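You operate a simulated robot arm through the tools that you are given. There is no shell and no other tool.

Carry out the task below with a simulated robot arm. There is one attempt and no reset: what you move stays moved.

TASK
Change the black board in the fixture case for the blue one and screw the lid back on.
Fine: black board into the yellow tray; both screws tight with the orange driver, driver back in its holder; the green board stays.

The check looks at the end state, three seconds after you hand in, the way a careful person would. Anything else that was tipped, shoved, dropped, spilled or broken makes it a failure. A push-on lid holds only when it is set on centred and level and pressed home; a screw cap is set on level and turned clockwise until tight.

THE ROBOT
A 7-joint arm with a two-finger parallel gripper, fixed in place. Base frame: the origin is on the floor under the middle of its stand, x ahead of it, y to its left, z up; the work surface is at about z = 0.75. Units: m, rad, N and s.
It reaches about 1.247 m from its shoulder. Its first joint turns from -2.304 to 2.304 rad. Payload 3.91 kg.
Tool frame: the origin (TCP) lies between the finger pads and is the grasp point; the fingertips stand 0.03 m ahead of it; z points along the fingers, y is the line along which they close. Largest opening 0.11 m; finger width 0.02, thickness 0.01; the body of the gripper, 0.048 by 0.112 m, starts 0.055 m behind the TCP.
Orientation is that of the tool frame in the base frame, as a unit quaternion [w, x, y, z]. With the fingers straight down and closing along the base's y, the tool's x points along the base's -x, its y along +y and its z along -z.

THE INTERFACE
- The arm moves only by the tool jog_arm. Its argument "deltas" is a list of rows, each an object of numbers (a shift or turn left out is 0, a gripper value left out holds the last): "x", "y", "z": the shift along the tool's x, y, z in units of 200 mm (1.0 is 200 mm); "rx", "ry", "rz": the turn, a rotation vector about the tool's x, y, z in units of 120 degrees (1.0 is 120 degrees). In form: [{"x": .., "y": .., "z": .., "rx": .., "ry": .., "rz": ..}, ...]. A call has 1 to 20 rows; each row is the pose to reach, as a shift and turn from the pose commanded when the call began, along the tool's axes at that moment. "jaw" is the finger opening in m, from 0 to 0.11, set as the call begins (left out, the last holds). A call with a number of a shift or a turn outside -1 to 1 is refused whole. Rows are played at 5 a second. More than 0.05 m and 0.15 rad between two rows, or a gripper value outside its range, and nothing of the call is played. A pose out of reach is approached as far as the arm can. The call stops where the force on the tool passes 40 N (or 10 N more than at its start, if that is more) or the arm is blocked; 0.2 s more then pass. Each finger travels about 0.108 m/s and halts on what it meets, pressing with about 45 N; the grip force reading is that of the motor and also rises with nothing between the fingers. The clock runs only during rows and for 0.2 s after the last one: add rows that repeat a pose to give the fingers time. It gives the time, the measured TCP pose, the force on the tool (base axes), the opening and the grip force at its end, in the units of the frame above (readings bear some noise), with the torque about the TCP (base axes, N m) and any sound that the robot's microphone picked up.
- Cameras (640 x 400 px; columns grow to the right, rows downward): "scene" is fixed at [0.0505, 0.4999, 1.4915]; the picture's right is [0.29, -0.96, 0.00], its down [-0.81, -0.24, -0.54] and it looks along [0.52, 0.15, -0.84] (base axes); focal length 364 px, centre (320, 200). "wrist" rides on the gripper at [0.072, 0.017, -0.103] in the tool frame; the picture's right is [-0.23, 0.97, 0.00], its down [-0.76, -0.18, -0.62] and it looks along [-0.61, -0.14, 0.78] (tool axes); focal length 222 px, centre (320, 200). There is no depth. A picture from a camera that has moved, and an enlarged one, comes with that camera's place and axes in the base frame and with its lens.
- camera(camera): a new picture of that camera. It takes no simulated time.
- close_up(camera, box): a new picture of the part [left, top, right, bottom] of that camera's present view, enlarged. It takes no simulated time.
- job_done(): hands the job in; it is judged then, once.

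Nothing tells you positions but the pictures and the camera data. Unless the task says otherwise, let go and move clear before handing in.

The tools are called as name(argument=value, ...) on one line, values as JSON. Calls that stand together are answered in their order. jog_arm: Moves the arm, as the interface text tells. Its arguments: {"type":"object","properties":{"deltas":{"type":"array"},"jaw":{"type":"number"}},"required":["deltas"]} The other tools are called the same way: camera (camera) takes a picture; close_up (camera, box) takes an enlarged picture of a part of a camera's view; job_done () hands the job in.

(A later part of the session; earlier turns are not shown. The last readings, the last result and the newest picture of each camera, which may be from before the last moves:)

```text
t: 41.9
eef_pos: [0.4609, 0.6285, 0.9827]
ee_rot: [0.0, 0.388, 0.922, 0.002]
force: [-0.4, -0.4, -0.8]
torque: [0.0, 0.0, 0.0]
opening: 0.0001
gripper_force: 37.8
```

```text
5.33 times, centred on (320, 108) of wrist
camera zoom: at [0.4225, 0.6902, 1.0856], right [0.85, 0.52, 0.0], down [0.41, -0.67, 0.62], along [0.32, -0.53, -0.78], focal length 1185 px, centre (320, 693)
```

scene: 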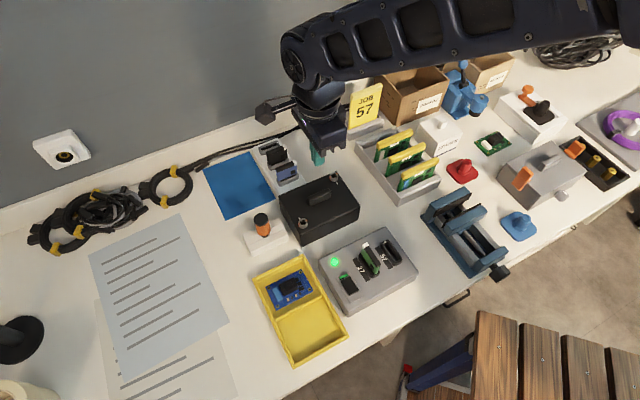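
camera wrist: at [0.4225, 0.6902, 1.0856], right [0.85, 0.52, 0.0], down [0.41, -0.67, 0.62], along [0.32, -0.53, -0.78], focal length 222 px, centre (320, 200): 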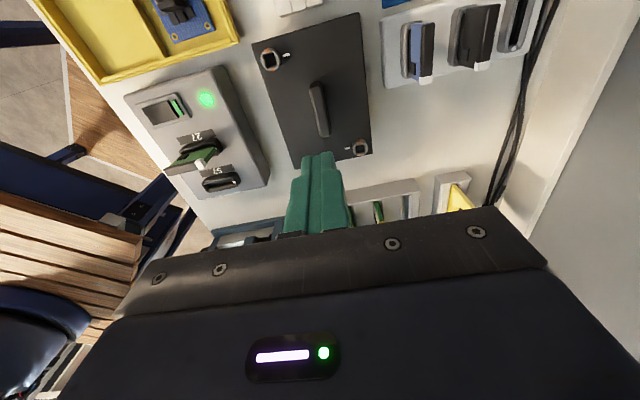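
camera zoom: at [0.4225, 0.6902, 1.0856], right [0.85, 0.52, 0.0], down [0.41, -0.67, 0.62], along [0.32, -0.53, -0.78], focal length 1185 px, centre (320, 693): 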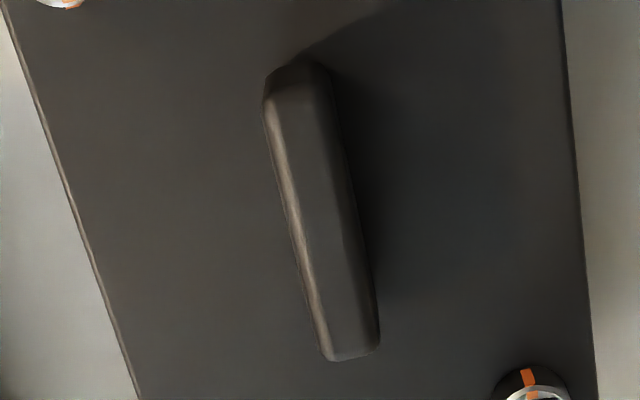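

The lid is seated flat again, marks unchanged. I'll regrip the bar slightly lower and lift slowly in small steps, reading the force as I go.

jog_arm(deltas=[{"z": 0.0}, {"z": 0.0}, {"z": 0.1}, {"z": 0.2}, {"z": 0.3}, {"z": 0.4}, {"z": 0.5}, {"z": 0.5}], jaw=0.06)

close_up(camera="wrist", box=[250, 120, 390, 240])

```text
t: 43.6
eef_pos: [0.4604, 0.6295, 0.8833]
ee_rot: [0.0, 0.388, 0.922, 0.002]
force: [0.0, 0.5, -0.2]
torque: [-0.01, 0.0, 0.03]
opening: 0.0601
gripper_force: 0.0
```

```text
3.33 times, centred on (320, 180) of wrist
camera zoom: at [0.4217, 0.6923, 0.9862], right [0.85, 0.52, 0.0], down [0.41, -0.67, 0.62], along [0.32, -0.53, -0.78], focal length 740 px, centre (320, 267)
```

zoom: 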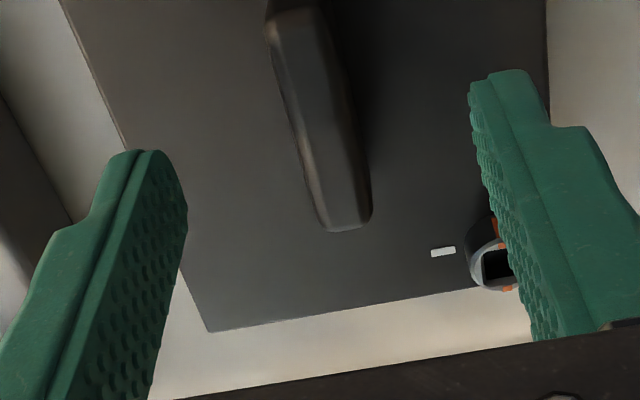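

jog_arm(deltas=[{"z": 0.04}, {"z": 0.08}, {"z": 0.12}, {"z": 0.15}, {"z": 0.165}, {"z": 0.165}])

jog_arm(deltas=[{}, {}, {}, {}], jaw=0.0)

jog_arm(deltas=[{"z": -0.005}, {"z": -0.01}, {"z": -0.015}, {"z": -0.02}, {"z": -0.025}, {"z": -0.03}, {"z": -0.035}, {"z": -0.04}, {"z": -0.04}])

close_up(camera="scene", box=[270, 170, 370, 250])

```text
t: 45.0
eef_pos: [0.46, 0.6283, 0.8506]
ee_rot: [0.0, 0.387, 0.922, 0.002]
force: [0.1, 0.4, -0.8]
torque: [0.01, 0.01, 0.04]
opening: 0.0601
gripper_force: 0.1
```

```text
t: 46.0
eef_pos: [0.4595, 0.6291, 0.8503]
ee_rot: [0.001, 0.388, 0.922, 0.002]
force: [-0.9, -0.4, 0.7]
torque: [-0.06, 0.06, -0.01]
opening: 0.0131
gripper_force: 44.3
```

```text
t: 48.0
eef_pos: [0.4603, 0.6268, 0.857]
ee_rot: [0.0, 0.388, 0.922, 0.001]
force: [0.3, -0.9, -0.3]
torque: [-0.04, -0.02, -0.01]
opening: 0.013
gripper_force: 44.7
```

```text
5.00 times, centred on (320, 210) of scene
camera zoom: at [0.0505, 0.4999, 1.4915], right [0.29, -0.96, 0.0], down [-0.81, -0.24, -0.54], along [0.52, 0.15, -0.84], focal length 1817 px, centre (320, 150)
```

zoom: 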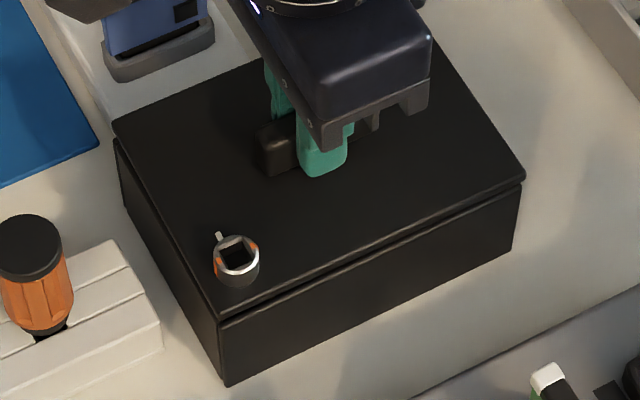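

The lid follows the fingers. I'll keep lifting slowly and monitor.

jog_arm(deltas=[{"z": -0.01}, {"z": -0.02}, {"z": -0.03}, {"z": -0.04}, {"z": -0.05}, {"z": -0.05}])

jog_arm(deltas=[{"z": -0.01}, {"z": -0.02}, {"z": -0.03}, {"z": -0.04}, {"z": -0.05}, {"z": -0.05}])

close_up(camera="scene", box=[270, 170, 370, 250])

camera(camera="wrist")

```text
t: 49.5
eef_pos: [0.46, 0.6269, 0.8675]
ee_rot: [-0.001, 0.389, 0.921, 0.001]
force: [0.0, -0.9, -1.2]
torque: [-0.02, 0.01, 0.02]
opening: 0.013
gripper_force: 45.2
```

```text
t: 50.9
eef_pos: [0.4593, 0.6276, 0.8777]
ee_rot: [0.0, 0.388, 0.922, 0.002]
force: [-0.3, -0.6, -0.6]
torque: [-0.01, 0.02, -0.02]
opening: 0.0129
gripper_force: 45.1
```

```text
5.00 times, centred on (320, 210) of scene
camera zoom: at [0.0505, 0.4999, 1.4915], right [0.29, -0.96, 0.0], down [-0.81, -0.24, -0.54], along [0.52, 0.15, -0.84], focal length 1817 px, centre (320, 150)
```

zoom: 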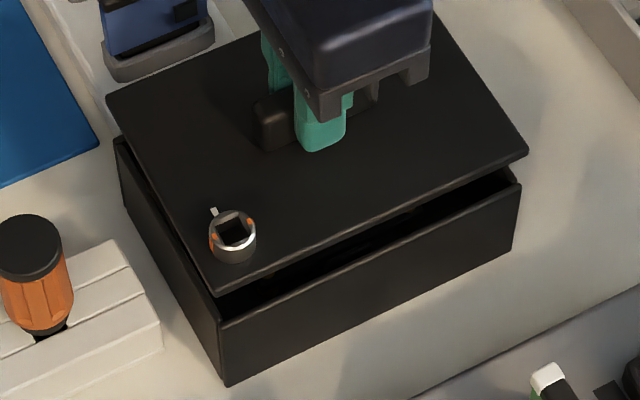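

```text
taken
camera wrist: at [0.4209, 0.6914, 0.9804], right [0.85, 0.52, 0.0], down [0.41, -0.67, 0.62], along [0.32, -0.53, -0.78], focal length 222 px, centre (320, 200)
```

wrist: 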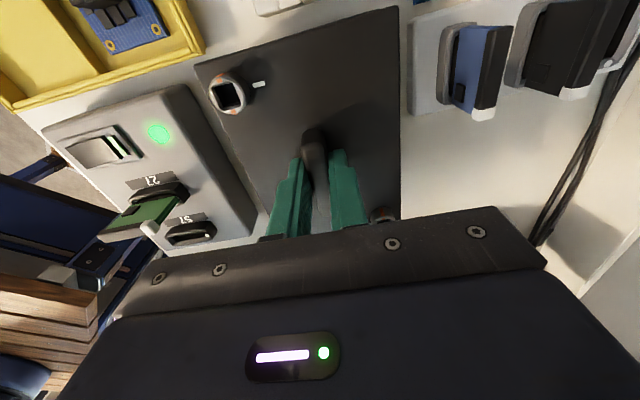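

The lid is up 28 mm, level and secure when moved slowly. I'll continue lifting slowly another 6 cm.

jog_arm(deltas=[{"z": -0.01}, {"z": -0.025}, {"z": -0.045}, {"z": -0.065}, {"z": -0.085}, {"z": -0.105}, {"z": -0.125}, {"z": -0.145}, {"z": -0.165}, {"z": -0.185}, {"z": -0.205}, {"z": -0.225}, {"z": -0.245}, {"z": -0.265}, {"z": -0.28}, {"z": -0.29}, {"z": -0.295}, {"z": -0.295}])

close_up(camera="scene", box=[260, 130, 380, 250])

camera(camera="wrist")

```text
t: 54.6
eef_pos: [0.4595, 0.6273, 0.936]
ee_rot: [0.0, 0.388, 0.922, 0.002]
force: [0.0, 0.4, -0.4]
torque: [-0.01, -0.01, -0.01]
opening: 0.0131
gripper_force: 45.3
```

```text
3.33 times, centred on (320, 190) of scene
camera zoom: at [0.0505, 0.4999, 1.4915], right [0.29, -0.96, 0.0], down [-0.81, -0.24, -0.54], along [0.52, 0.15, -0.84], focal length 1212 px, centre (320, 233)
```

zoom: 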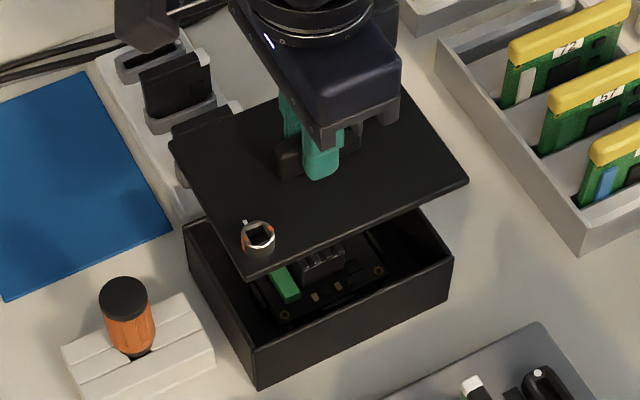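

```text
taken
camera wrist: at [0.4211, 0.6911, 1.0394], right [0.85, 0.52, 0.0], down [0.41, -0.67, 0.62], along [0.32, -0.53, -0.78], focal length 222 px, centre (320, 200)
```

wrist: 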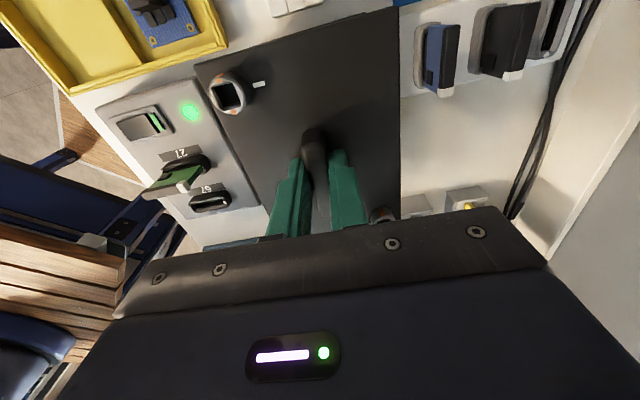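

The case holds a flat black PCB of the same type as the blue PCB in the yellow tray, so that blue PCB is the replacement. I'll check the lid's underside and the case interior before setting the lid down on the blue mat.

close_up(camera="scene", box=[290, 185, 370, 245])

close_up(camera="scene", box=[305, 185, 405, 225])

close_up(camera="scene", box=[245, 245, 355, 370])

```text
6.67 times, centred on (330, 215) of scene
camera zoom: at [0.0505, 0.4999, 1.4915], right [0.29, -0.96, 0.0], down [-0.81, -0.24, -0.54], along [0.52, 0.15, -0.84], focal length 2423 px, centre (253, 100)
```

zoom: 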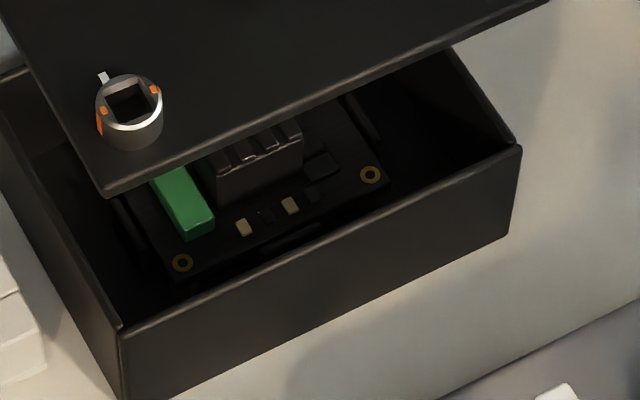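

```text
6.40 times, centred on (355, 205) of scene
camera zoom: at [0.0505, 0.4999, 1.4915], right [0.29, -0.96, 0.0], down [-0.81, -0.24, -0.54], along [0.52, 0.15, -0.84], focal length 2326 px, centre (96, 168)
```

zoom: 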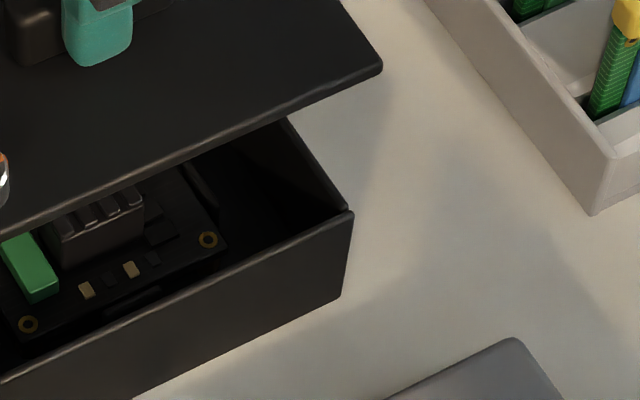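

```text
3.20 times, centred on (300, 308) of scene
camera zoom: at [0.0505, 0.4999, 1.4915], right [0.29, -0.96, 0.0], down [-0.81, -0.24, -0.54], along [0.52, 0.15, -0.84], focal length 1163 px, centre (384, -144)
```

zoom: 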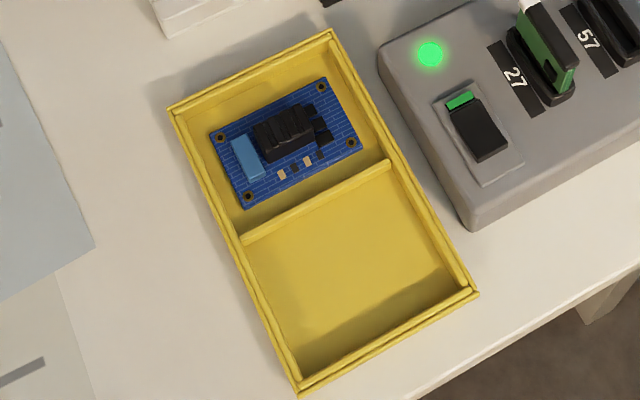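

I'll carry the lid slowly over to the blue mat (centre about (0.496, 0.838)).

jog_arm(deltas=[{"x": 0.009, "y": 0.013}, {"x": 0.025, "y": 0.035}, {"x": 0.05, "y": 0.069}, {"x": 0.081, "y": 0.113}, {"x": 0.118, "y": 0.165}, {"x": 0.156, "y": 0.217}, {"x": 0.193, "y": 0.269}, {"x": 0.231, "y": 0.321}, {"x": 0.268, "y": 0.373}, {"x": 0.305, "y": 0.425}, {"x": 0.343, "y": 0.477}, {"x": 0.38, "y": 0.529}, {"x": 0.417, "y": 0.581}, {"x": 0.455, "y": 0.633}, {"x": 0.492, "y": 0.685}, {"x": 0.53, "y": 0.737}, {"x": 0.567, "y": 0.789}, {"x": 0.592, "y": 0.823}, {"x": 0.611, "y": 0.849}, {"x": 0.623, "y": 0.8665}])

camera(camera="scene")

camera(camera="wrist")

```text
t: 58.9
eef_pos: [0.4966, 0.8389, 0.9372]
ee_rot: [0.0, 0.388, 0.922, 0.001]
force: [0.1, 0.1, -0.5]
torque: [-0.04, 0.05, 0.03]
opening: 0.0131
gripper_force: 45.3
```

```text
taken
```

scene: 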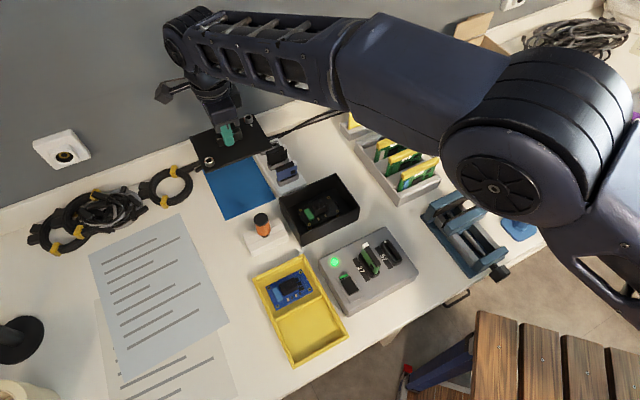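

```text
taken
camera wrist: at [0.4581, 0.9012, 1.0407], right [0.85, 0.52, 0.0], down [0.41, -0.67, 0.62], along [0.32, -0.53, -0.78], focal length 222 px, centre (320, 200)
```

wrist: 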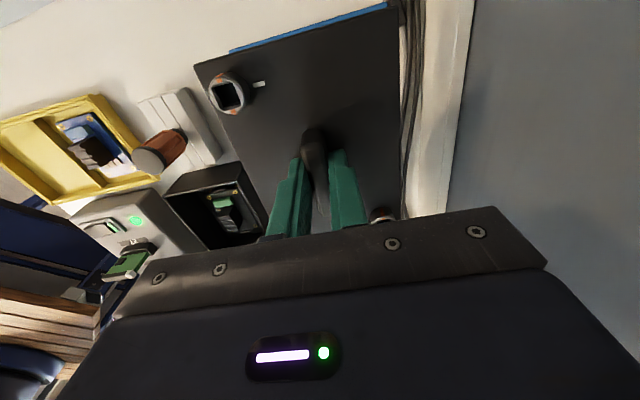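

The lid is over the mat. I'll rotate it a quarter turn so it fits within the mat.

jog_arm(deltas=[{"rz": -0.02}, {"rz": -0.05}, {"rz": -0.09}, {"rz": -0.13}, {"rz": -0.17}, {"rz": -0.21}, {"rz": -0.25}, {"rz": -0.29}, {"rz": -0.33}, {"rz": -0.37}, {"rz": -0.41}, {"rz": -0.45}, {"rz": -0.49}, {"rz": -0.53}, {"rz": -0.57}, {"rz": -0.61}, {"rz": -0.65}, {"rz": -0.69}, {"rz": -0.73}, {"rz": -0.75}])

camera(camera="scene")

camera(camera="wrist")

```text
t: 63.0
eef_pos: [0.4957, 0.8377, 0.9369]
ee_rot: [0.002, -0.379, 0.926, 0.001]
force: [-0.3, -0.8, -1.9]
torque: [0.04, 0.04, 0.0]
opening: 0.0129
gripper_force: 45.3
```

```text
taken
```

scene: 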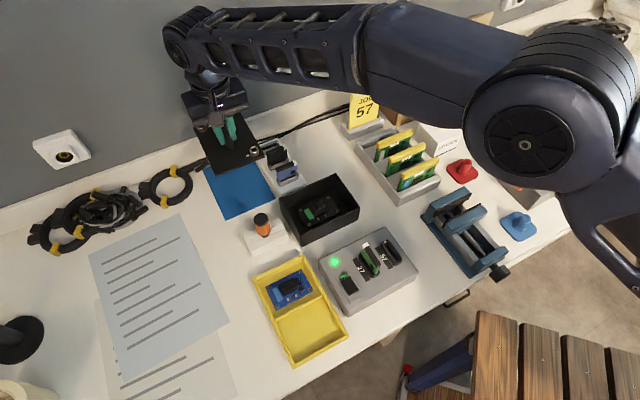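

```text
taken
camera wrist: at [0.4333, 0.799, 1.0399], right [-0.52, 0.85, 0.0], down [0.67, 0.4, 0.63], along [0.53, 0.33, -0.78], focal length 222 px, centre (320, 200)
```

wrist: 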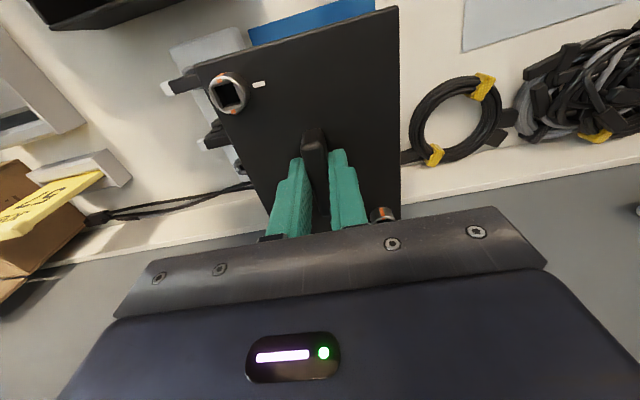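

The lid fits the mat in this orientation. Lowering slowly toward the mat.

jog_arm(deltas=[{"z": 0.01}, {"z": 0.03}, {"z": 0.06}, {"z": 0.1}, {"z": 0.14}, {"z": 0.18}, {"z": 0.22}, {"z": 0.26}, {"z": 0.3}, {"z": 0.34}, {"z": 0.38}, {"z": 0.42}, {"z": 0.46}, {"z": 0.5}, {"z": 0.53}, {"z": 0.56}, {"z": 0.58}, {"z": 0.6}, {"z": 0.61}, {"z": 0.61}])

close_up(camera="scene", box=[190, 100, 310, 220])

camera(camera="wrist")

```text
t: 67.2
eef_pos: [0.497, 0.8384, 0.8129]
ee_rot: [0.002, -0.378, 0.926, 0.002]
force: [0.3, -0.6, -1.3]
torque: [-0.03, 0.04, 0.0]
opening: 0.0129
gripper_force: 45.4
```

```text
3.33 times, centred on (250, 160) of scene
camera zoom: at [0.0505, 0.4999, 1.4915], right [0.29, -0.96, 0.0], down [-0.81, -0.24, -0.54], along [0.52, 0.15, -0.84], focal length 1212 px, centre (553, 333)
```

zoom: 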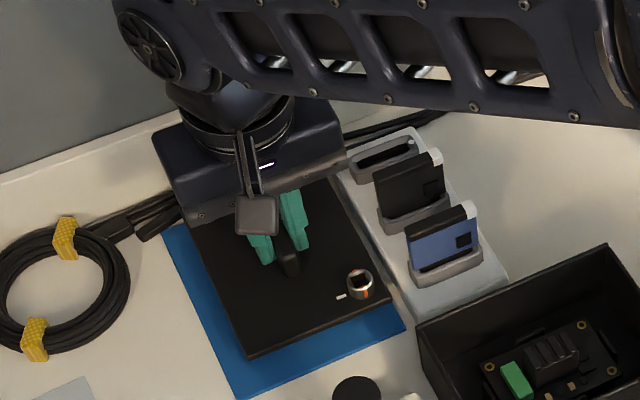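

```text
taken
camera wrist: at [0.433, 0.7989, 0.917], right [-0.52, 0.85, 0.0], down [0.67, 0.4, 0.63], along [0.53, 0.33, -0.78], focal length 222 px, centre (320, 200)
```

wrist: 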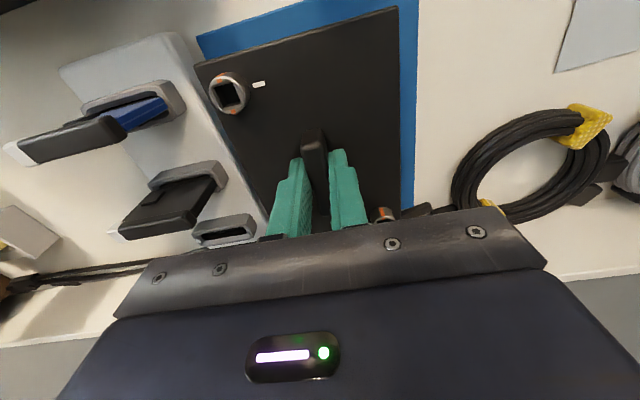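

The lid is about 2 cm above the mat and clear of the rack. I'll shift 3 mm away from the rack and lower gently to contact.

jog_arm(deltas=[{"y": 0.005, "z": 0.01}, {"y": 0.01, "z": 0.02}, {"y": 0.015, "z": 0.03}, {"y": 0.015, "z": 0.04}, {"y": 0.015, "z": 0.05}, {"y": 0.015, "z": 0.06}, {"y": 0.015, "z": 0.07}, {"y": 0.015, "z": 0.08}, {"y": 0.015, "z": 0.09}, {"y": 0.015, "z": 0.095}, {"y": 0.015, "z": 0.095}])

close_up(camera="scene", box=[200, 130, 290, 220])

```text
t: 69.7
eef_pos: [0.4948, 0.8427, 0.7988]
ee_rot: [0.003, -0.378, 0.926, 0.003]
force: [3.2, 4.3, 32.9]
torque: [0.08, -0.17, 0.0]
opening: 0.0131
gripper_force: 45.1
```

```text
4.44 times, centred on (245, 175) of scene
camera zoom: at [0.0505, 0.4999, 1.4915], right [0.29, -0.96, 0.0], down [-0.81, -0.24, -0.54], along [0.52, 0.15, -0.84], focal length 1615 px, centre (653, 311)
```

zoom: 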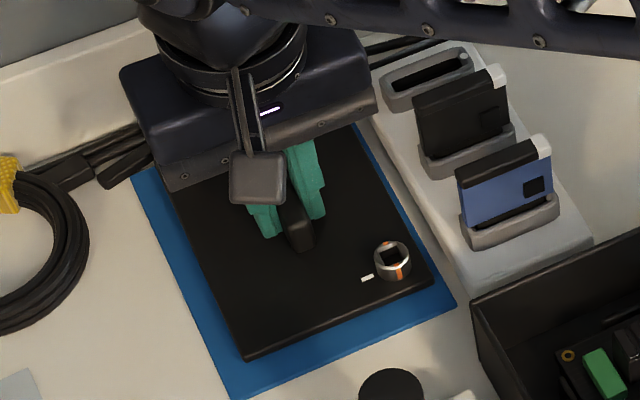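

The lid touched down (33 N). I'll relieve the push and then open the fingers.

jog_arm(deltas=[{"z": -0.007}, {"z": -0.014}, {"z": -0.014}])

jog_arm(deltas=[{}, {}, {}], jaw=0.05)

close_up(camera="scene", box=[200, 130, 290, 220])

```text
t: 70.5
eef_pos: [0.4944, 0.8411, 0.798]
ee_rot: [0.002, -0.378, 0.926, 0.002]
force: [3.2, 9.9, 15.4]
torque: [0.95, -0.9, 0.13]
opening: 0.0129
gripper_force: 45.5
```

```text
t: 71.2
eef_pos: [0.4933, 0.8402, 0.7986]
ee_rot: [0.001, -0.378, 0.926, 0.002]
force: [0.1, -0.2, -0.7]
torque: [0.0, 0.03, -0.01]
opening: 0.0499
gripper_force: 0.1
```

```text
4.44 times, centred on (245, 175) of scene
camera zoom: at [0.0505, 0.4999, 1.4915], right [0.29, -0.96, 0.0], down [-0.81, -0.24, -0.54], along [0.52, 0.15, -0.84], focal length 1615 px, centre (653, 311)
```

zoom: 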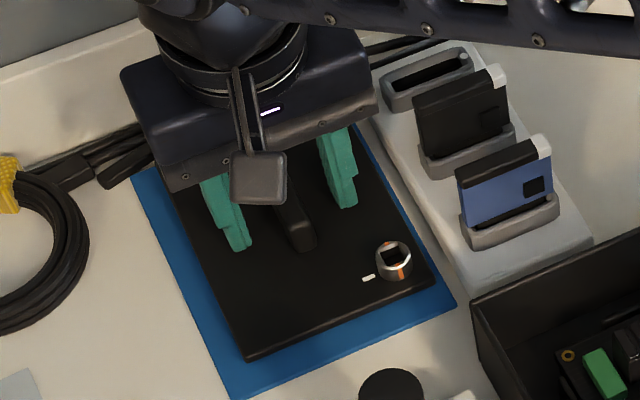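

The lid rests on the mat. I'll rise straight up and look at it and the open case.

jog_arm(deltas=[{"z": -0.02}, {"z": -0.06}, {"z": -0.14}, {"z": -0.25}, {"z": -0.38}, {"z": -0.52}, {"z": -0.66}, {"z": -0.8}, {"z": -0.8}])

camera(camera="scene")

camera(camera="wrist")

close_up(camera="scene", box=[275, 165, 365, 245])

```text
t: 73.2
eef_pos: [0.4956, 0.8405, 0.9594]
ee_rot: [0.0, -0.378, 0.926, 0.002]
force: [0.5, 0.3, -0.5]
torque: [0.0, 0.01, 0.0]
opening: 0.0501
gripper_force: 0.0
```

```text
taken
```

scene: 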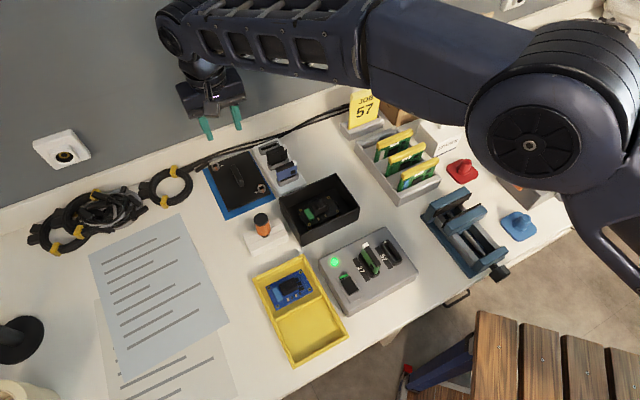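

```text
taken
camera wrist: at [0.4317, 0.8007, 1.0622], right [-0.52, 0.85, 0.0], down [0.67, 0.4, 0.62], along [0.53, 0.33, -0.78], focal length 222 px, centre (320, 200)
```

wrist: 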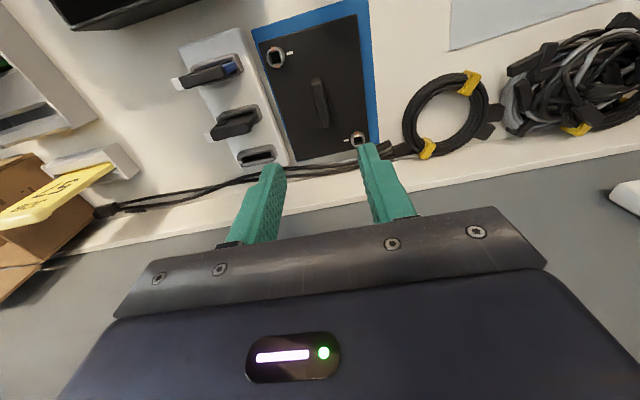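

```text
5.00 times, centred on (320, 205) of scene
camera zoom: at [0.0505, 0.4999, 1.4915], right [0.29, -0.96, 0.0], down [-0.81, -0.24, -0.54], along [0.52, 0.15, -0.84], focal length 1817 px, centre (320, 175)
```

zoom: 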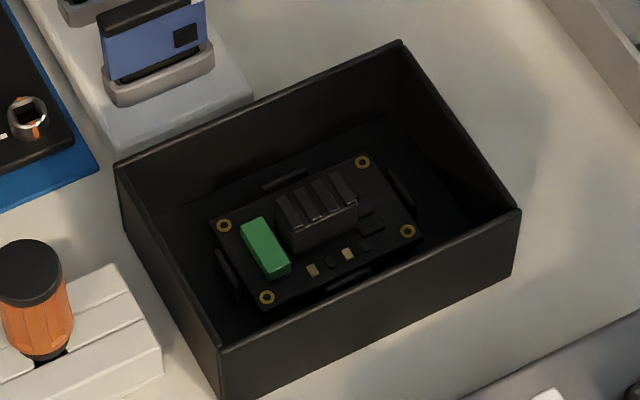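

The lid lies on the mat and the black board is visible: about 85 × 53 mm, between locating ribs, with a central heat sink to grip. I'll move above the case with the gripper turned to close across the heat sink.

jog_arm(deltas=[{"x": 0.042, "y": -0.033, "rz": 0.0375}, {"x": 0.084, "y": -0.067, "rz": 0.075}, {"x": 0.127, "y": -0.1, "rz": 0.1125}, {"x": 0.169, "y": -0.133, "rz": 0.15}, {"x": 0.211, "y": -0.167, "rz": 0.1875}, {"x": 0.253, "y": -0.2, "rz": 0.225}, {"x": 0.296, "y": -0.233, "rz": 0.2625}, {"x": 0.338, "y": -0.266, "rz": 0.3}, {"x": 0.38, "y": -0.3, "rz": 0.3375}, {"x": 0.422, "y": -0.333, "rz": 0.375}, {"x": 0.464, "y": -0.366, "rz": 0.4125}, {"x": 0.507, "y": -0.4, "rz": 0.45}, {"x": 0.549, "y": -0.433, "rz": 0.4875}, {"x": 0.591, "y": -0.466, "rz": 0.525}, {"x": 0.633, "y": -0.5, "rz": 0.5625}, {"x": 0.676, "y": -0.533, "rz": 0.6}, {"x": 0.718, "y": -0.566, "rz": 0.6375}, {"x": 0.76, "y": -0.6, "rz": 0.675}, {"x": 0.802, "y": -0.633, "rz": 0.7125}, {"x": 0.8445, "y": -0.666, "rz": 0.75}])

camera(camera="wrist")

close_up(camera="wrist", box=[240, 60, 400, 200])

close_up(camera="scene", box=[290, 180, 350, 230])

```text
t: 77.5
eef_pos: [0.4668, 0.6263, 0.9595]
ee_rot: [0.0, 0.388, 0.922, 0.002]
force: [0.9, -0.1, 0.5]
torque: [0.01, 0.0, -0.02]
opening: 0.0501
gripper_force: 0.1
```

```text
taken
camera wrist: at [0.4289, 0.6897, 1.0617], right [0.86, 0.52, 0.0], down [0.4, -0.67, 0.62], along [0.32, -0.53, -0.78], focal length 222 px, centre (320, 200)
```

wrist: 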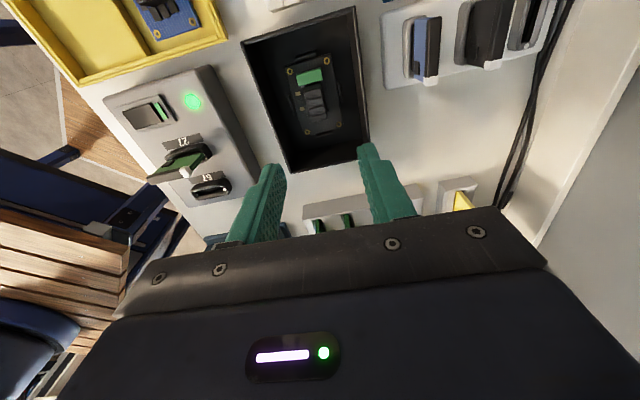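

```text
2.86 times, centred on (320, 130) of wrist
camera zoom: at [0.4289, 0.6897, 1.0617], right [0.86, 0.52, 0.0], down [0.4, -0.67, 0.62], along [0.32, -0.53, -0.78], focal length 635 px, centre (320, 400)
```

zoom: 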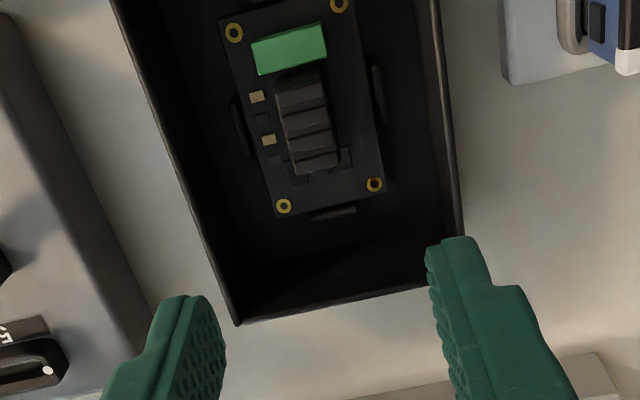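

```text
8.00 times, centred on (320, 205) of scene
camera zoom: at [0.0505, 0.4999, 1.4915], right [0.29, -0.96, 0.0], down [-0.81, -0.24, -0.54], along [0.52, 0.15, -0.84], focal length 2908 px, centre (320, 160)
```

zoom: 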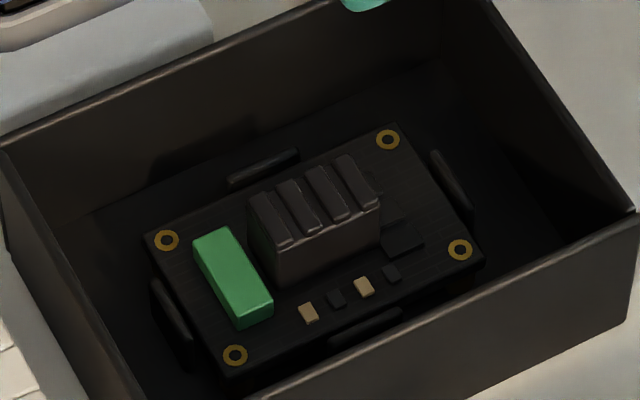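

The heat sink (32 × 17 mm, top z≈0.799, board at z≈0.773) is centred near (0.462, 0.624). I'll set a narrow opening to clear the ribs, centre over it and descend to just above.

jog_arm(deltas=[{"x": 0.005, "y": -0.013, "z": 0.0}, {"x": 0.0105, "y": -0.026, "z": 0.05}, {"x": 0.0105, "y": -0.026, "z": 0.15}, {"x": 0.0105, "y": -0.026, "z": 0.25}, {"x": 0.0105, "y": -0.026, "z": 0.35}, {"x": 0.0105, "y": -0.026, "z": 0.45}, {"x": 0.0105, "y": -0.026, "z": 0.54}, {"x": 0.0105, "y": -0.026, "z": 0.58}, {"x": 0.0105, "y": -0.026, "z": 0.58}], jaw=0.03)

camera(camera="wrist")

close_up(camera="wrist", box=[260, 110, 380, 210])

close_up(camera="scene", box=[290, 180, 350, 230])

```text
t: 79.5
eef_pos: [0.4614, 0.6275, 0.8421]
ee_rot: [0.0, 0.388, 0.922, 0.002]
force: [0.4, 0.0, -0.8]
torque: [0.0, 0.0, 0.0]
opening: 0.0301
gripper_force: 0.1
```

```text
taken
camera wrist: at [0.4227, 0.6894, 0.9453], right [0.85, 0.52, 0.0], down [0.41, -0.67, 0.62], along [0.32, -0.53, -0.78], focal length 222 px, centre (320, 200)
```

wrist: 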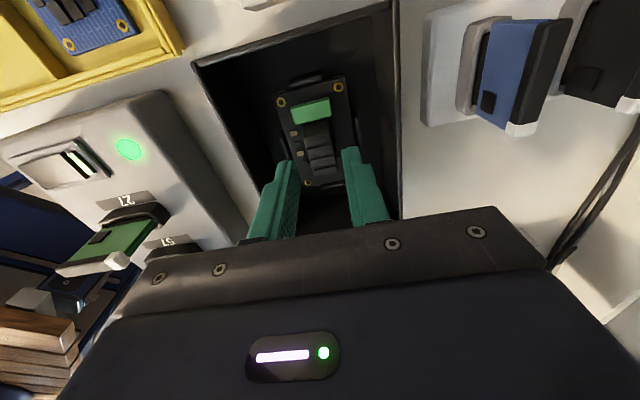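

```text
4.00 times, centred on (320, 160) of wrist
camera zoom: at [0.4227, 0.6894, 0.9453], right [0.85, 0.52, 0.0], down [0.41, -0.67, 0.62], along [0.32, -0.53, -0.78], focal length 888 px, centre (320, 360)
```

zoom: 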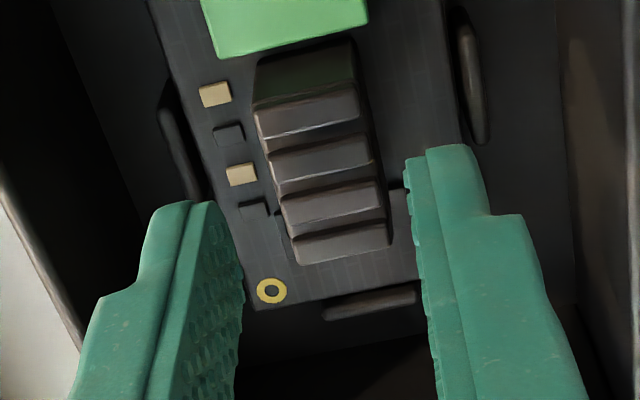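

```text
8.00 times, centred on (320, 205) of scene
camera zoom: at [0.0505, 0.4999, 1.4915], right [0.29, -0.96, 0.0], down [-0.81, -0.24, -0.54], along [0.52, 0.15, -0.84], focal length 2908 px, centre (320, 160)
```

zoom: 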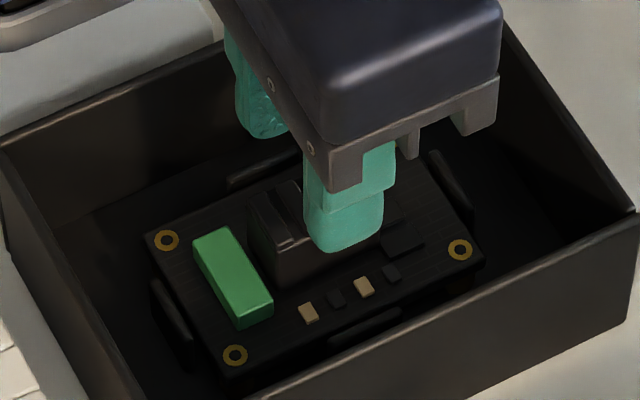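

The heat sink is well centred between the fingers. I'll lower to about 5 mm above the board and close on it.

jog_arm(deltas=[{"z": 0.03}, {"z": 0.06}, {"z": 0.09}, {"z": 0.12}, {"z": 0.145}, {"z": 0.163}, {"z": 0.163}])

close_up(camera="scene", box=[290, 180, 350, 230])

close_up(camera="wrist", box=[250, 110, 390, 230])

```text
t: 81.0
eef_pos: [0.4613, 0.625, 0.8103]
ee_rot: [0.0, 0.388, 0.922, 0.002]
force: [-0.2, 1.3, 0.2]
torque: [0.0, -0.01, 0.0]
opening: 0.0299
gripper_force: 0.1
```

```text
8.00 times, centred on (320, 205) of scene
camera zoom: at [0.0505, 0.4999, 1.4915], right [0.29, -0.96, 0.0], down [-0.81, -0.24, -0.54], along [0.52, 0.15, -0.84], focal length 2908 px, centre (320, 160)
```

zoom: 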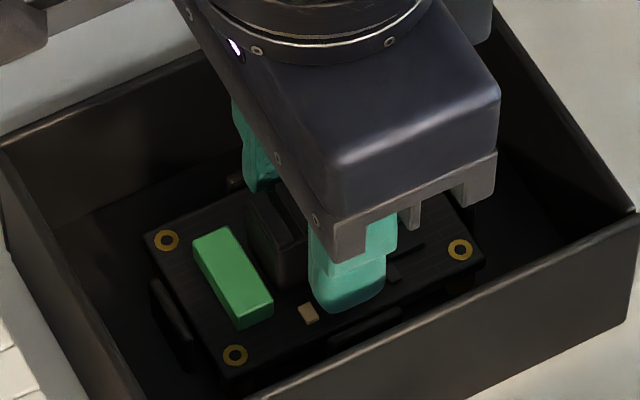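

```text
3.33 times, centred on (320, 170) of wrist
camera zoom: at [0.4231, 0.6882, 0.9122], right [0.85, 0.52, 0.0], down [0.41, -0.67, 0.62], along [0.32, -0.53, -0.78], focal length 740 px, centre (320, 300)
```

zoom: 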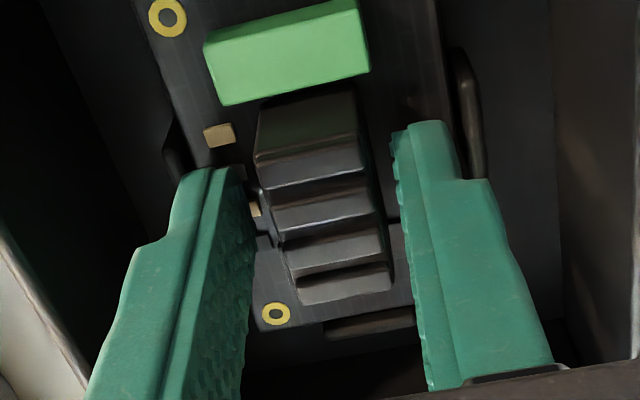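

The fingers straddle the heat sink without touching anything else. Closing now and lifting slowly.

jog_arm(deltas=[{}, {}, {}], jaw=0.0)

jog_arm(deltas=[{"z": -0.005}, {"z": -0.01}, {"z": -0.015}, {"z": -0.02}, {"z": -0.03}, {"z": -0.04}, {"z": -0.05}, {"z": -0.05}])

close_up(camera="scene", box=[290, 180, 350, 230])

```text
t: 81.8
eef_pos: [0.4607, 0.6253, 0.8099]
ee_rot: [0.0, 0.388, 0.922, 0.002]
force: [0.0, -0.4, 0.3]
torque: [0.02, 0.03, -0.02]
opening: 0.0188
gripper_force: 44.9
```

```text
t: 83.7
eef_pos: [0.4617, 0.6248, 0.8203]
ee_rot: [0.0, 0.388, 0.922, 0.002]
force: [-0.6, -0.6, -0.7]
torque: [0.03, -0.01, 0.03]
opening: 0.0188
gripper_force: 44.9
```

```text
8.00 times, centred on (320, 205) of scene
camera zoom: at [0.0505, 0.4999, 1.4915], right [0.29, -0.96, 0.0], down [-0.81, -0.24, -0.54], along [0.52, 0.15, -0.84], focal length 2908 px, centre (320, 160)
```

zoom: 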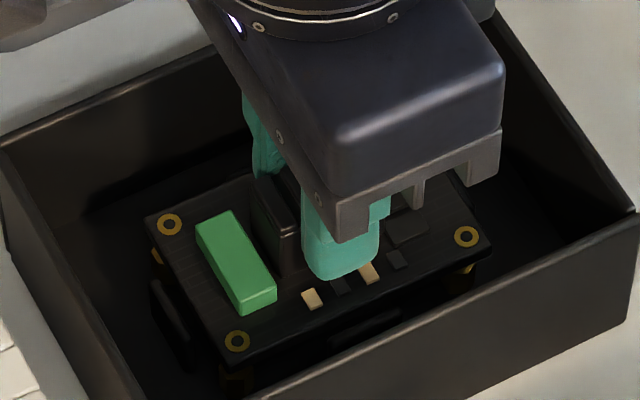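

The board lifts off level, revealing brass standoffs beneath. I'll raise it clear of the case.

jog_arm(deltas=[{"z": -0.015}, {"z": -0.035}, {"z": -0.06}, {"z": -0.09}, {"z": -0.12}, {"z": -0.15}, {"z": -0.18}, {"z": -0.21}, {"z": -0.24}, {"z": -0.27}, {"z": -0.3}, {"z": -0.33}, {"z": -0.36}, {"z": -0.39}, {"z": -0.42}, {"z": -0.45}, {"z": -0.48}, {"z": -0.5}, {"z": -0.51}, {"z": -0.51}])

camera(camera="scene")

close_up(camera="scene", box=[280, 150, 360, 240])

camera(camera="wrist")

```text
t: 87.8
eef_pos: [0.4623, 0.6251, 0.9206]
ee_rot: [0.0, 0.387, 0.922, 0.002]
force: [0.0, -0.5, -0.6]
torque: [0.01, 0.01, 0.02]
opening: 0.0188
gripper_force: 45.0
```

```text
taken
```

scene: 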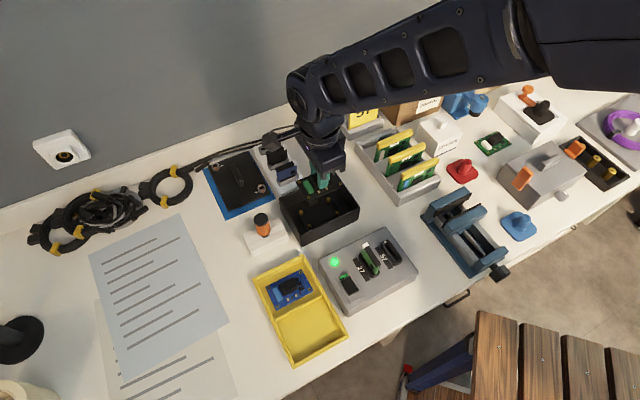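

```text
4.44 times, centred on (320, 195) of scene
camera zoom: at [0.0505, 0.4999, 1.4915], right [0.29, -0.96, 0.0], down [-0.81, -0.24, -0.54], along [0.52, 0.15, -0.84], focal length 1615 px, centre (320, 222)
```

zoom: 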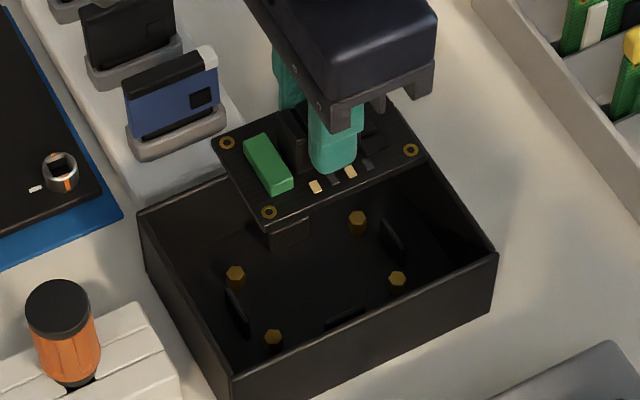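

```text
taken
camera wrist: at [0.4233, 0.6876, 1.024], right [0.85, 0.52, 0.0], down [0.41, -0.67, 0.62], along [0.32, -0.53, -0.78], focal length 222 px, centre (320, 200)
```

wrist: 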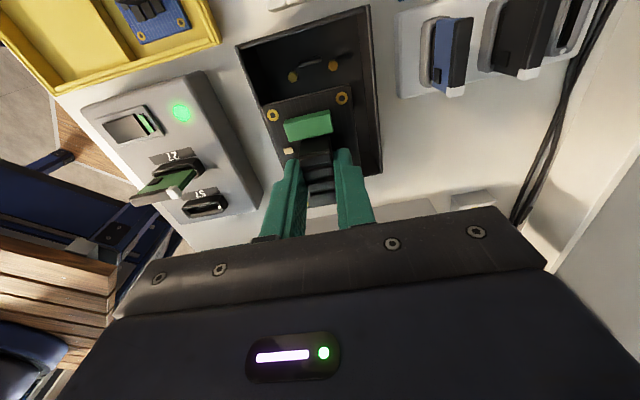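

The board is clear; four brass posts and locating ribs are visible in the case. I'll check the board's underside region and the tray in more detail.

close_up(camera="scene", box=[296, 175, 346, 215])

close_up(camera="scene", box=[295, 205, 355, 245])

close_up(camera="scene", box=[260, 260, 330, 310])

```text
10.00 times, centred on (321, 195) of scene
camera zoom: at [0.0505, 0.4999, 1.4915], right [0.29, -0.96, 0.0], down [-0.81, -0.24, -0.54], along [0.52, 0.15, -0.84], focal length 3635 px, centre (310, 250)
```

zoom: 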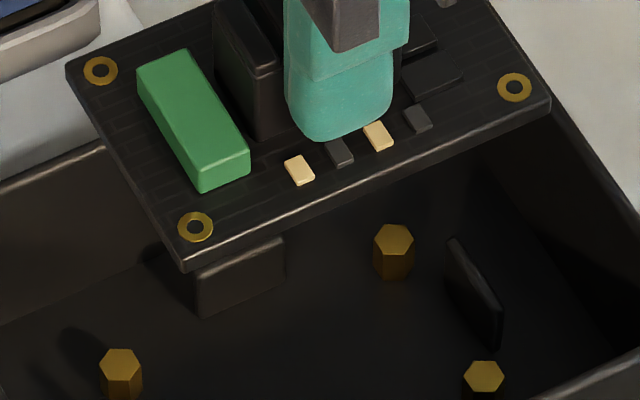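

```text
10.00 times, centred on (325, 225) of scene
camera zoom: at [0.0505, 0.4999, 1.4915], right [0.29, -0.96, 0.0], down [-0.81, -0.24, -0.54], along [0.52, 0.15, -0.84], focal length 3635 px, centre (270, -50)
```

zoom: 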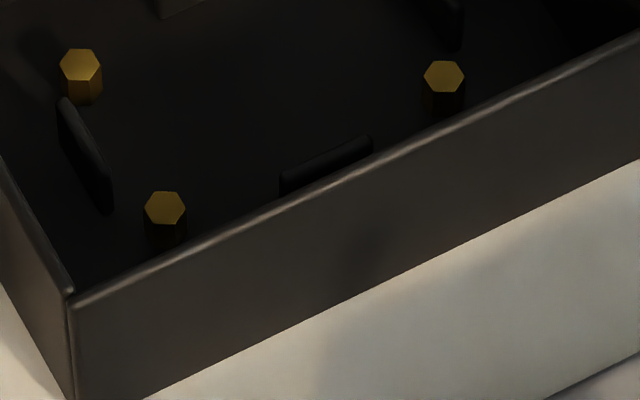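

```text
8.00 times, centred on (295, 285) of scene
camera zoom: at [0.0505, 0.4999, 1.4915], right [0.29, -0.96, 0.0], down [-0.81, -0.24, -0.54], along [0.52, 0.15, -0.84], focal length 2908 px, centre (520, -480)
```

zoom: 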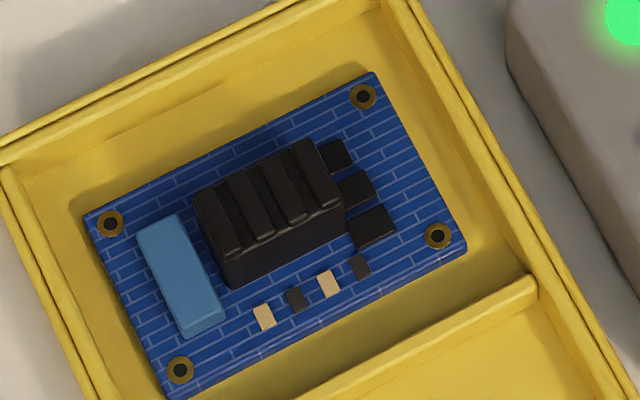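

The blue board has the same layout and orientation in the tray as the black one had in the case, so I can mirror the placement. Now carrying the black board toward the tray's empty compartment.

jog_arm(deltas=[{"x": 0.008, "y": -0.013}, {"x": 0.024, "y": -0.04}, {"x": 0.049, "y": -0.079}, {"x": 0.078, "y": -0.125}, {"x": 0.106, "y": -0.172}, {"x": 0.135, "y": -0.218}, {"x": 0.163, "y": -0.264}, {"x": 0.192, "y": -0.31}, {"x": 0.22, "y": -0.356}, {"x": 0.249, "y": -0.403}, {"x": 0.277, "y": -0.449}, {"x": 0.306, "y": -0.495}, {"x": 0.335, "y": -0.541}, {"x": 0.359, "y": -0.581}, {"x": 0.384, "y": -0.62}, {"x": 0.4, "y": -0.647}, {"x": 0.408, "y": -0.66}])

jog_arm(deltas=[{"x": 0.008, "y": -0.013}, {"x": 0.024, "y": -0.039}, {"x": 0.049, "y": -0.079}, {"x": 0.078, "y": -0.126}, {"x": 0.106, "y": -0.172}, {"x": 0.135, "y": -0.218}, {"x": 0.163, "y": -0.264}, {"x": 0.192, "y": -0.31}, {"x": 0.22, "y": -0.356}, {"x": 0.245, "y": -0.396}, {"x": 0.264, "y": -0.427}, {"x": 0.272, "y": -0.44}, {"x": 0.272, "y": -0.44}])

camera(camera="scene")

camera(camera="wrist")

```text
t: 91.5
eef_pos: [0.3108, 0.5911, 0.9232]
ee_rot: [0.001, 0.388, 0.922, 0.001]
force: [0.0, 0.8, -0.2]
torque: [0.01, -0.01, 0.03]
opening: 0.0189
gripper_force: 44.8
```

```text
t: 94.2
eef_pos: [0.2082, 0.5682, 0.9215]
ee_rot: [0.0, 0.388, 0.922, 0.001]
force: [-0.8, 0.2, -1.4]
torque: [0.0, -0.02, -0.01]
opening: 0.0189
gripper_force: 45.0
```

```text
taken
```

scene: 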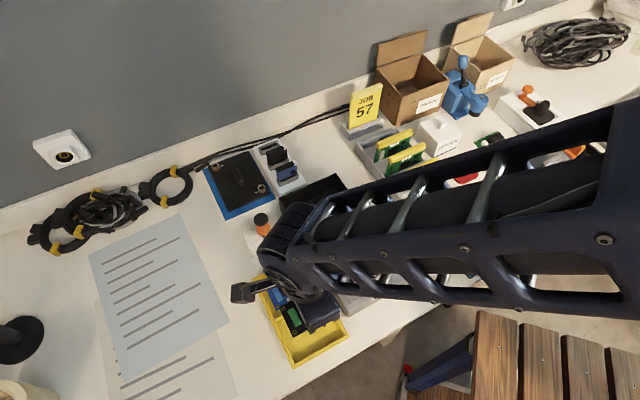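

```text
taken
camera wrist: at [0.1708, 0.6307, 1.0238], right [0.85, 0.52, 0.0], down [0.41, -0.67, 0.62], along [0.32, -0.53, -0.78], focal length 222 px, centre (320, 200)
```

wrist: 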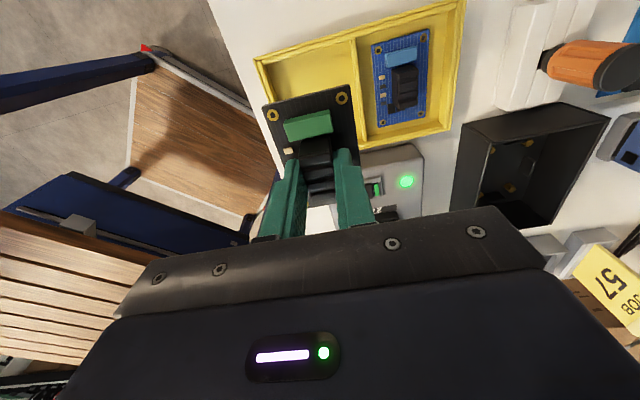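

The board is above the empty compartment (centre ≈(0.209, 0.566)). I'll lower part-way and verify clearance to the tray walls.

jog_arm(deltas=[{"z": 0.015}, {"z": 0.045}, {"z": 0.085}, {"z": 0.125}, {"z": 0.165}, {"z": 0.205}, {"z": 0.245}, {"z": 0.285}, {"z": 0.325}, {"z": 0.365}, {"z": 0.4}, {"z": 0.43}, {"z": 0.445}, {"z": 0.445}])

camera(camera="wrist")

close_up(camera="scene", box=[235, 250, 375, 380])

```text
t: 97.2
eef_pos: [0.2091, 0.5692, 0.8324]
ee_rot: [0.0, 0.387, 0.922, 0.002]
force: [0.4, -1.3, -1.3]
torque: [-0.01, -0.02, 0.0]
opening: 0.019
gripper_force: 44.7
```

```text
taken
camera wrist: at [0.1709, 0.6318, 0.935], right [0.85, 0.52, 0.0], down [0.41, -0.67, 0.62], along [0.32, -0.53, -0.78], focal length 222 px, centre (320, 200)
```

wrist: 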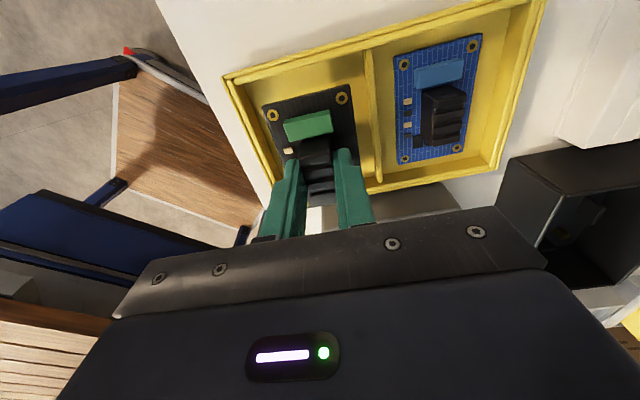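

```text
3.08 times, centred on (305, 315) of scene
camera zoom: at [0.0505, 0.4999, 1.4915], right [0.29, -0.96, 0.0], down [-0.81, -0.24, -0.54], along [0.52, 0.15, -0.84], focal length 1118 px, centre (366, -154)
```

zoom: 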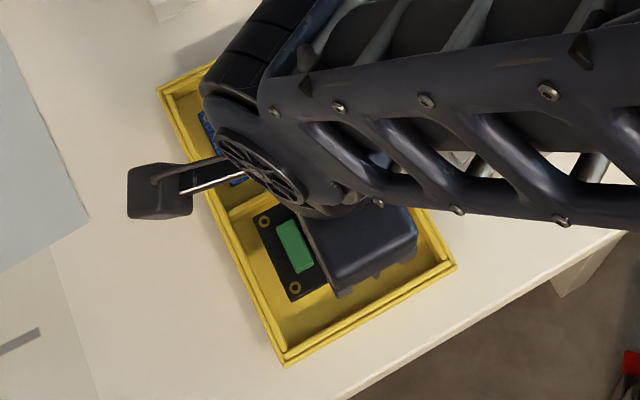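

The board hangs inside the compartment outline. Lowering to the tray floor gently.

jog_arm(deltas=[{"z": 0.02}, {"z": 0.04}, {"z": 0.06}, {"z": 0.08}, {"z": 0.1}, {"z": 0.12}, {"z": 0.14}, {"z": 0.155}, {"z": 0.165}, {"z": 0.172}, {"z": 0.172}])

camera(camera="wrist")

```text
t: 99.7
eef_pos: [0.2102, 0.5697, 0.7975]
ee_rot: [0.0, 0.388, 0.922, 0.002]
force: [0.5, -0.4, -1.0]
torque: [0.01, 0.02, -0.02]
opening: 0.0187
gripper_force: 45.0
```

```text
taken
camera wrist: at [0.1712, 0.6316, 0.9005], right [0.85, 0.52, 0.0], down [0.41, -0.67, 0.62], along [0.32, -0.53, -0.78], focal length 222 px, centre (320, 200)
```

wrist: 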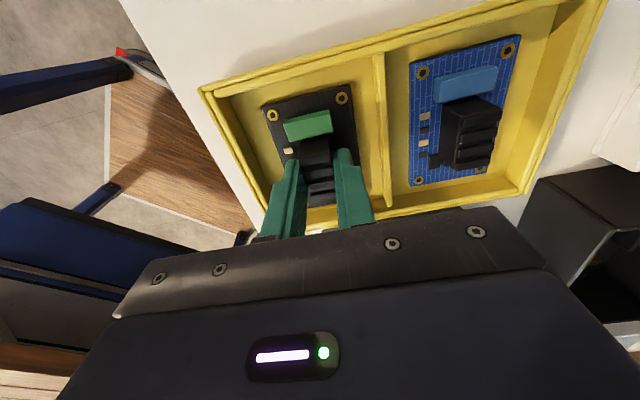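

jog_arm(deltas=[{"z": 0.005}, {"z": 0.01}, {"z": 0.015}, {"z": 0.015}])

```text
t: 100.7
eef_pos: [0.2093, 0.5692, 0.7958]
ee_rot: [0.0, 0.388, 0.922, 0.003]
force: [0.6, -3.4, 34.2]
torque: [-0.16, 0.15, -0.02]
opening: 0.0188
gripper_force: 45.5
```

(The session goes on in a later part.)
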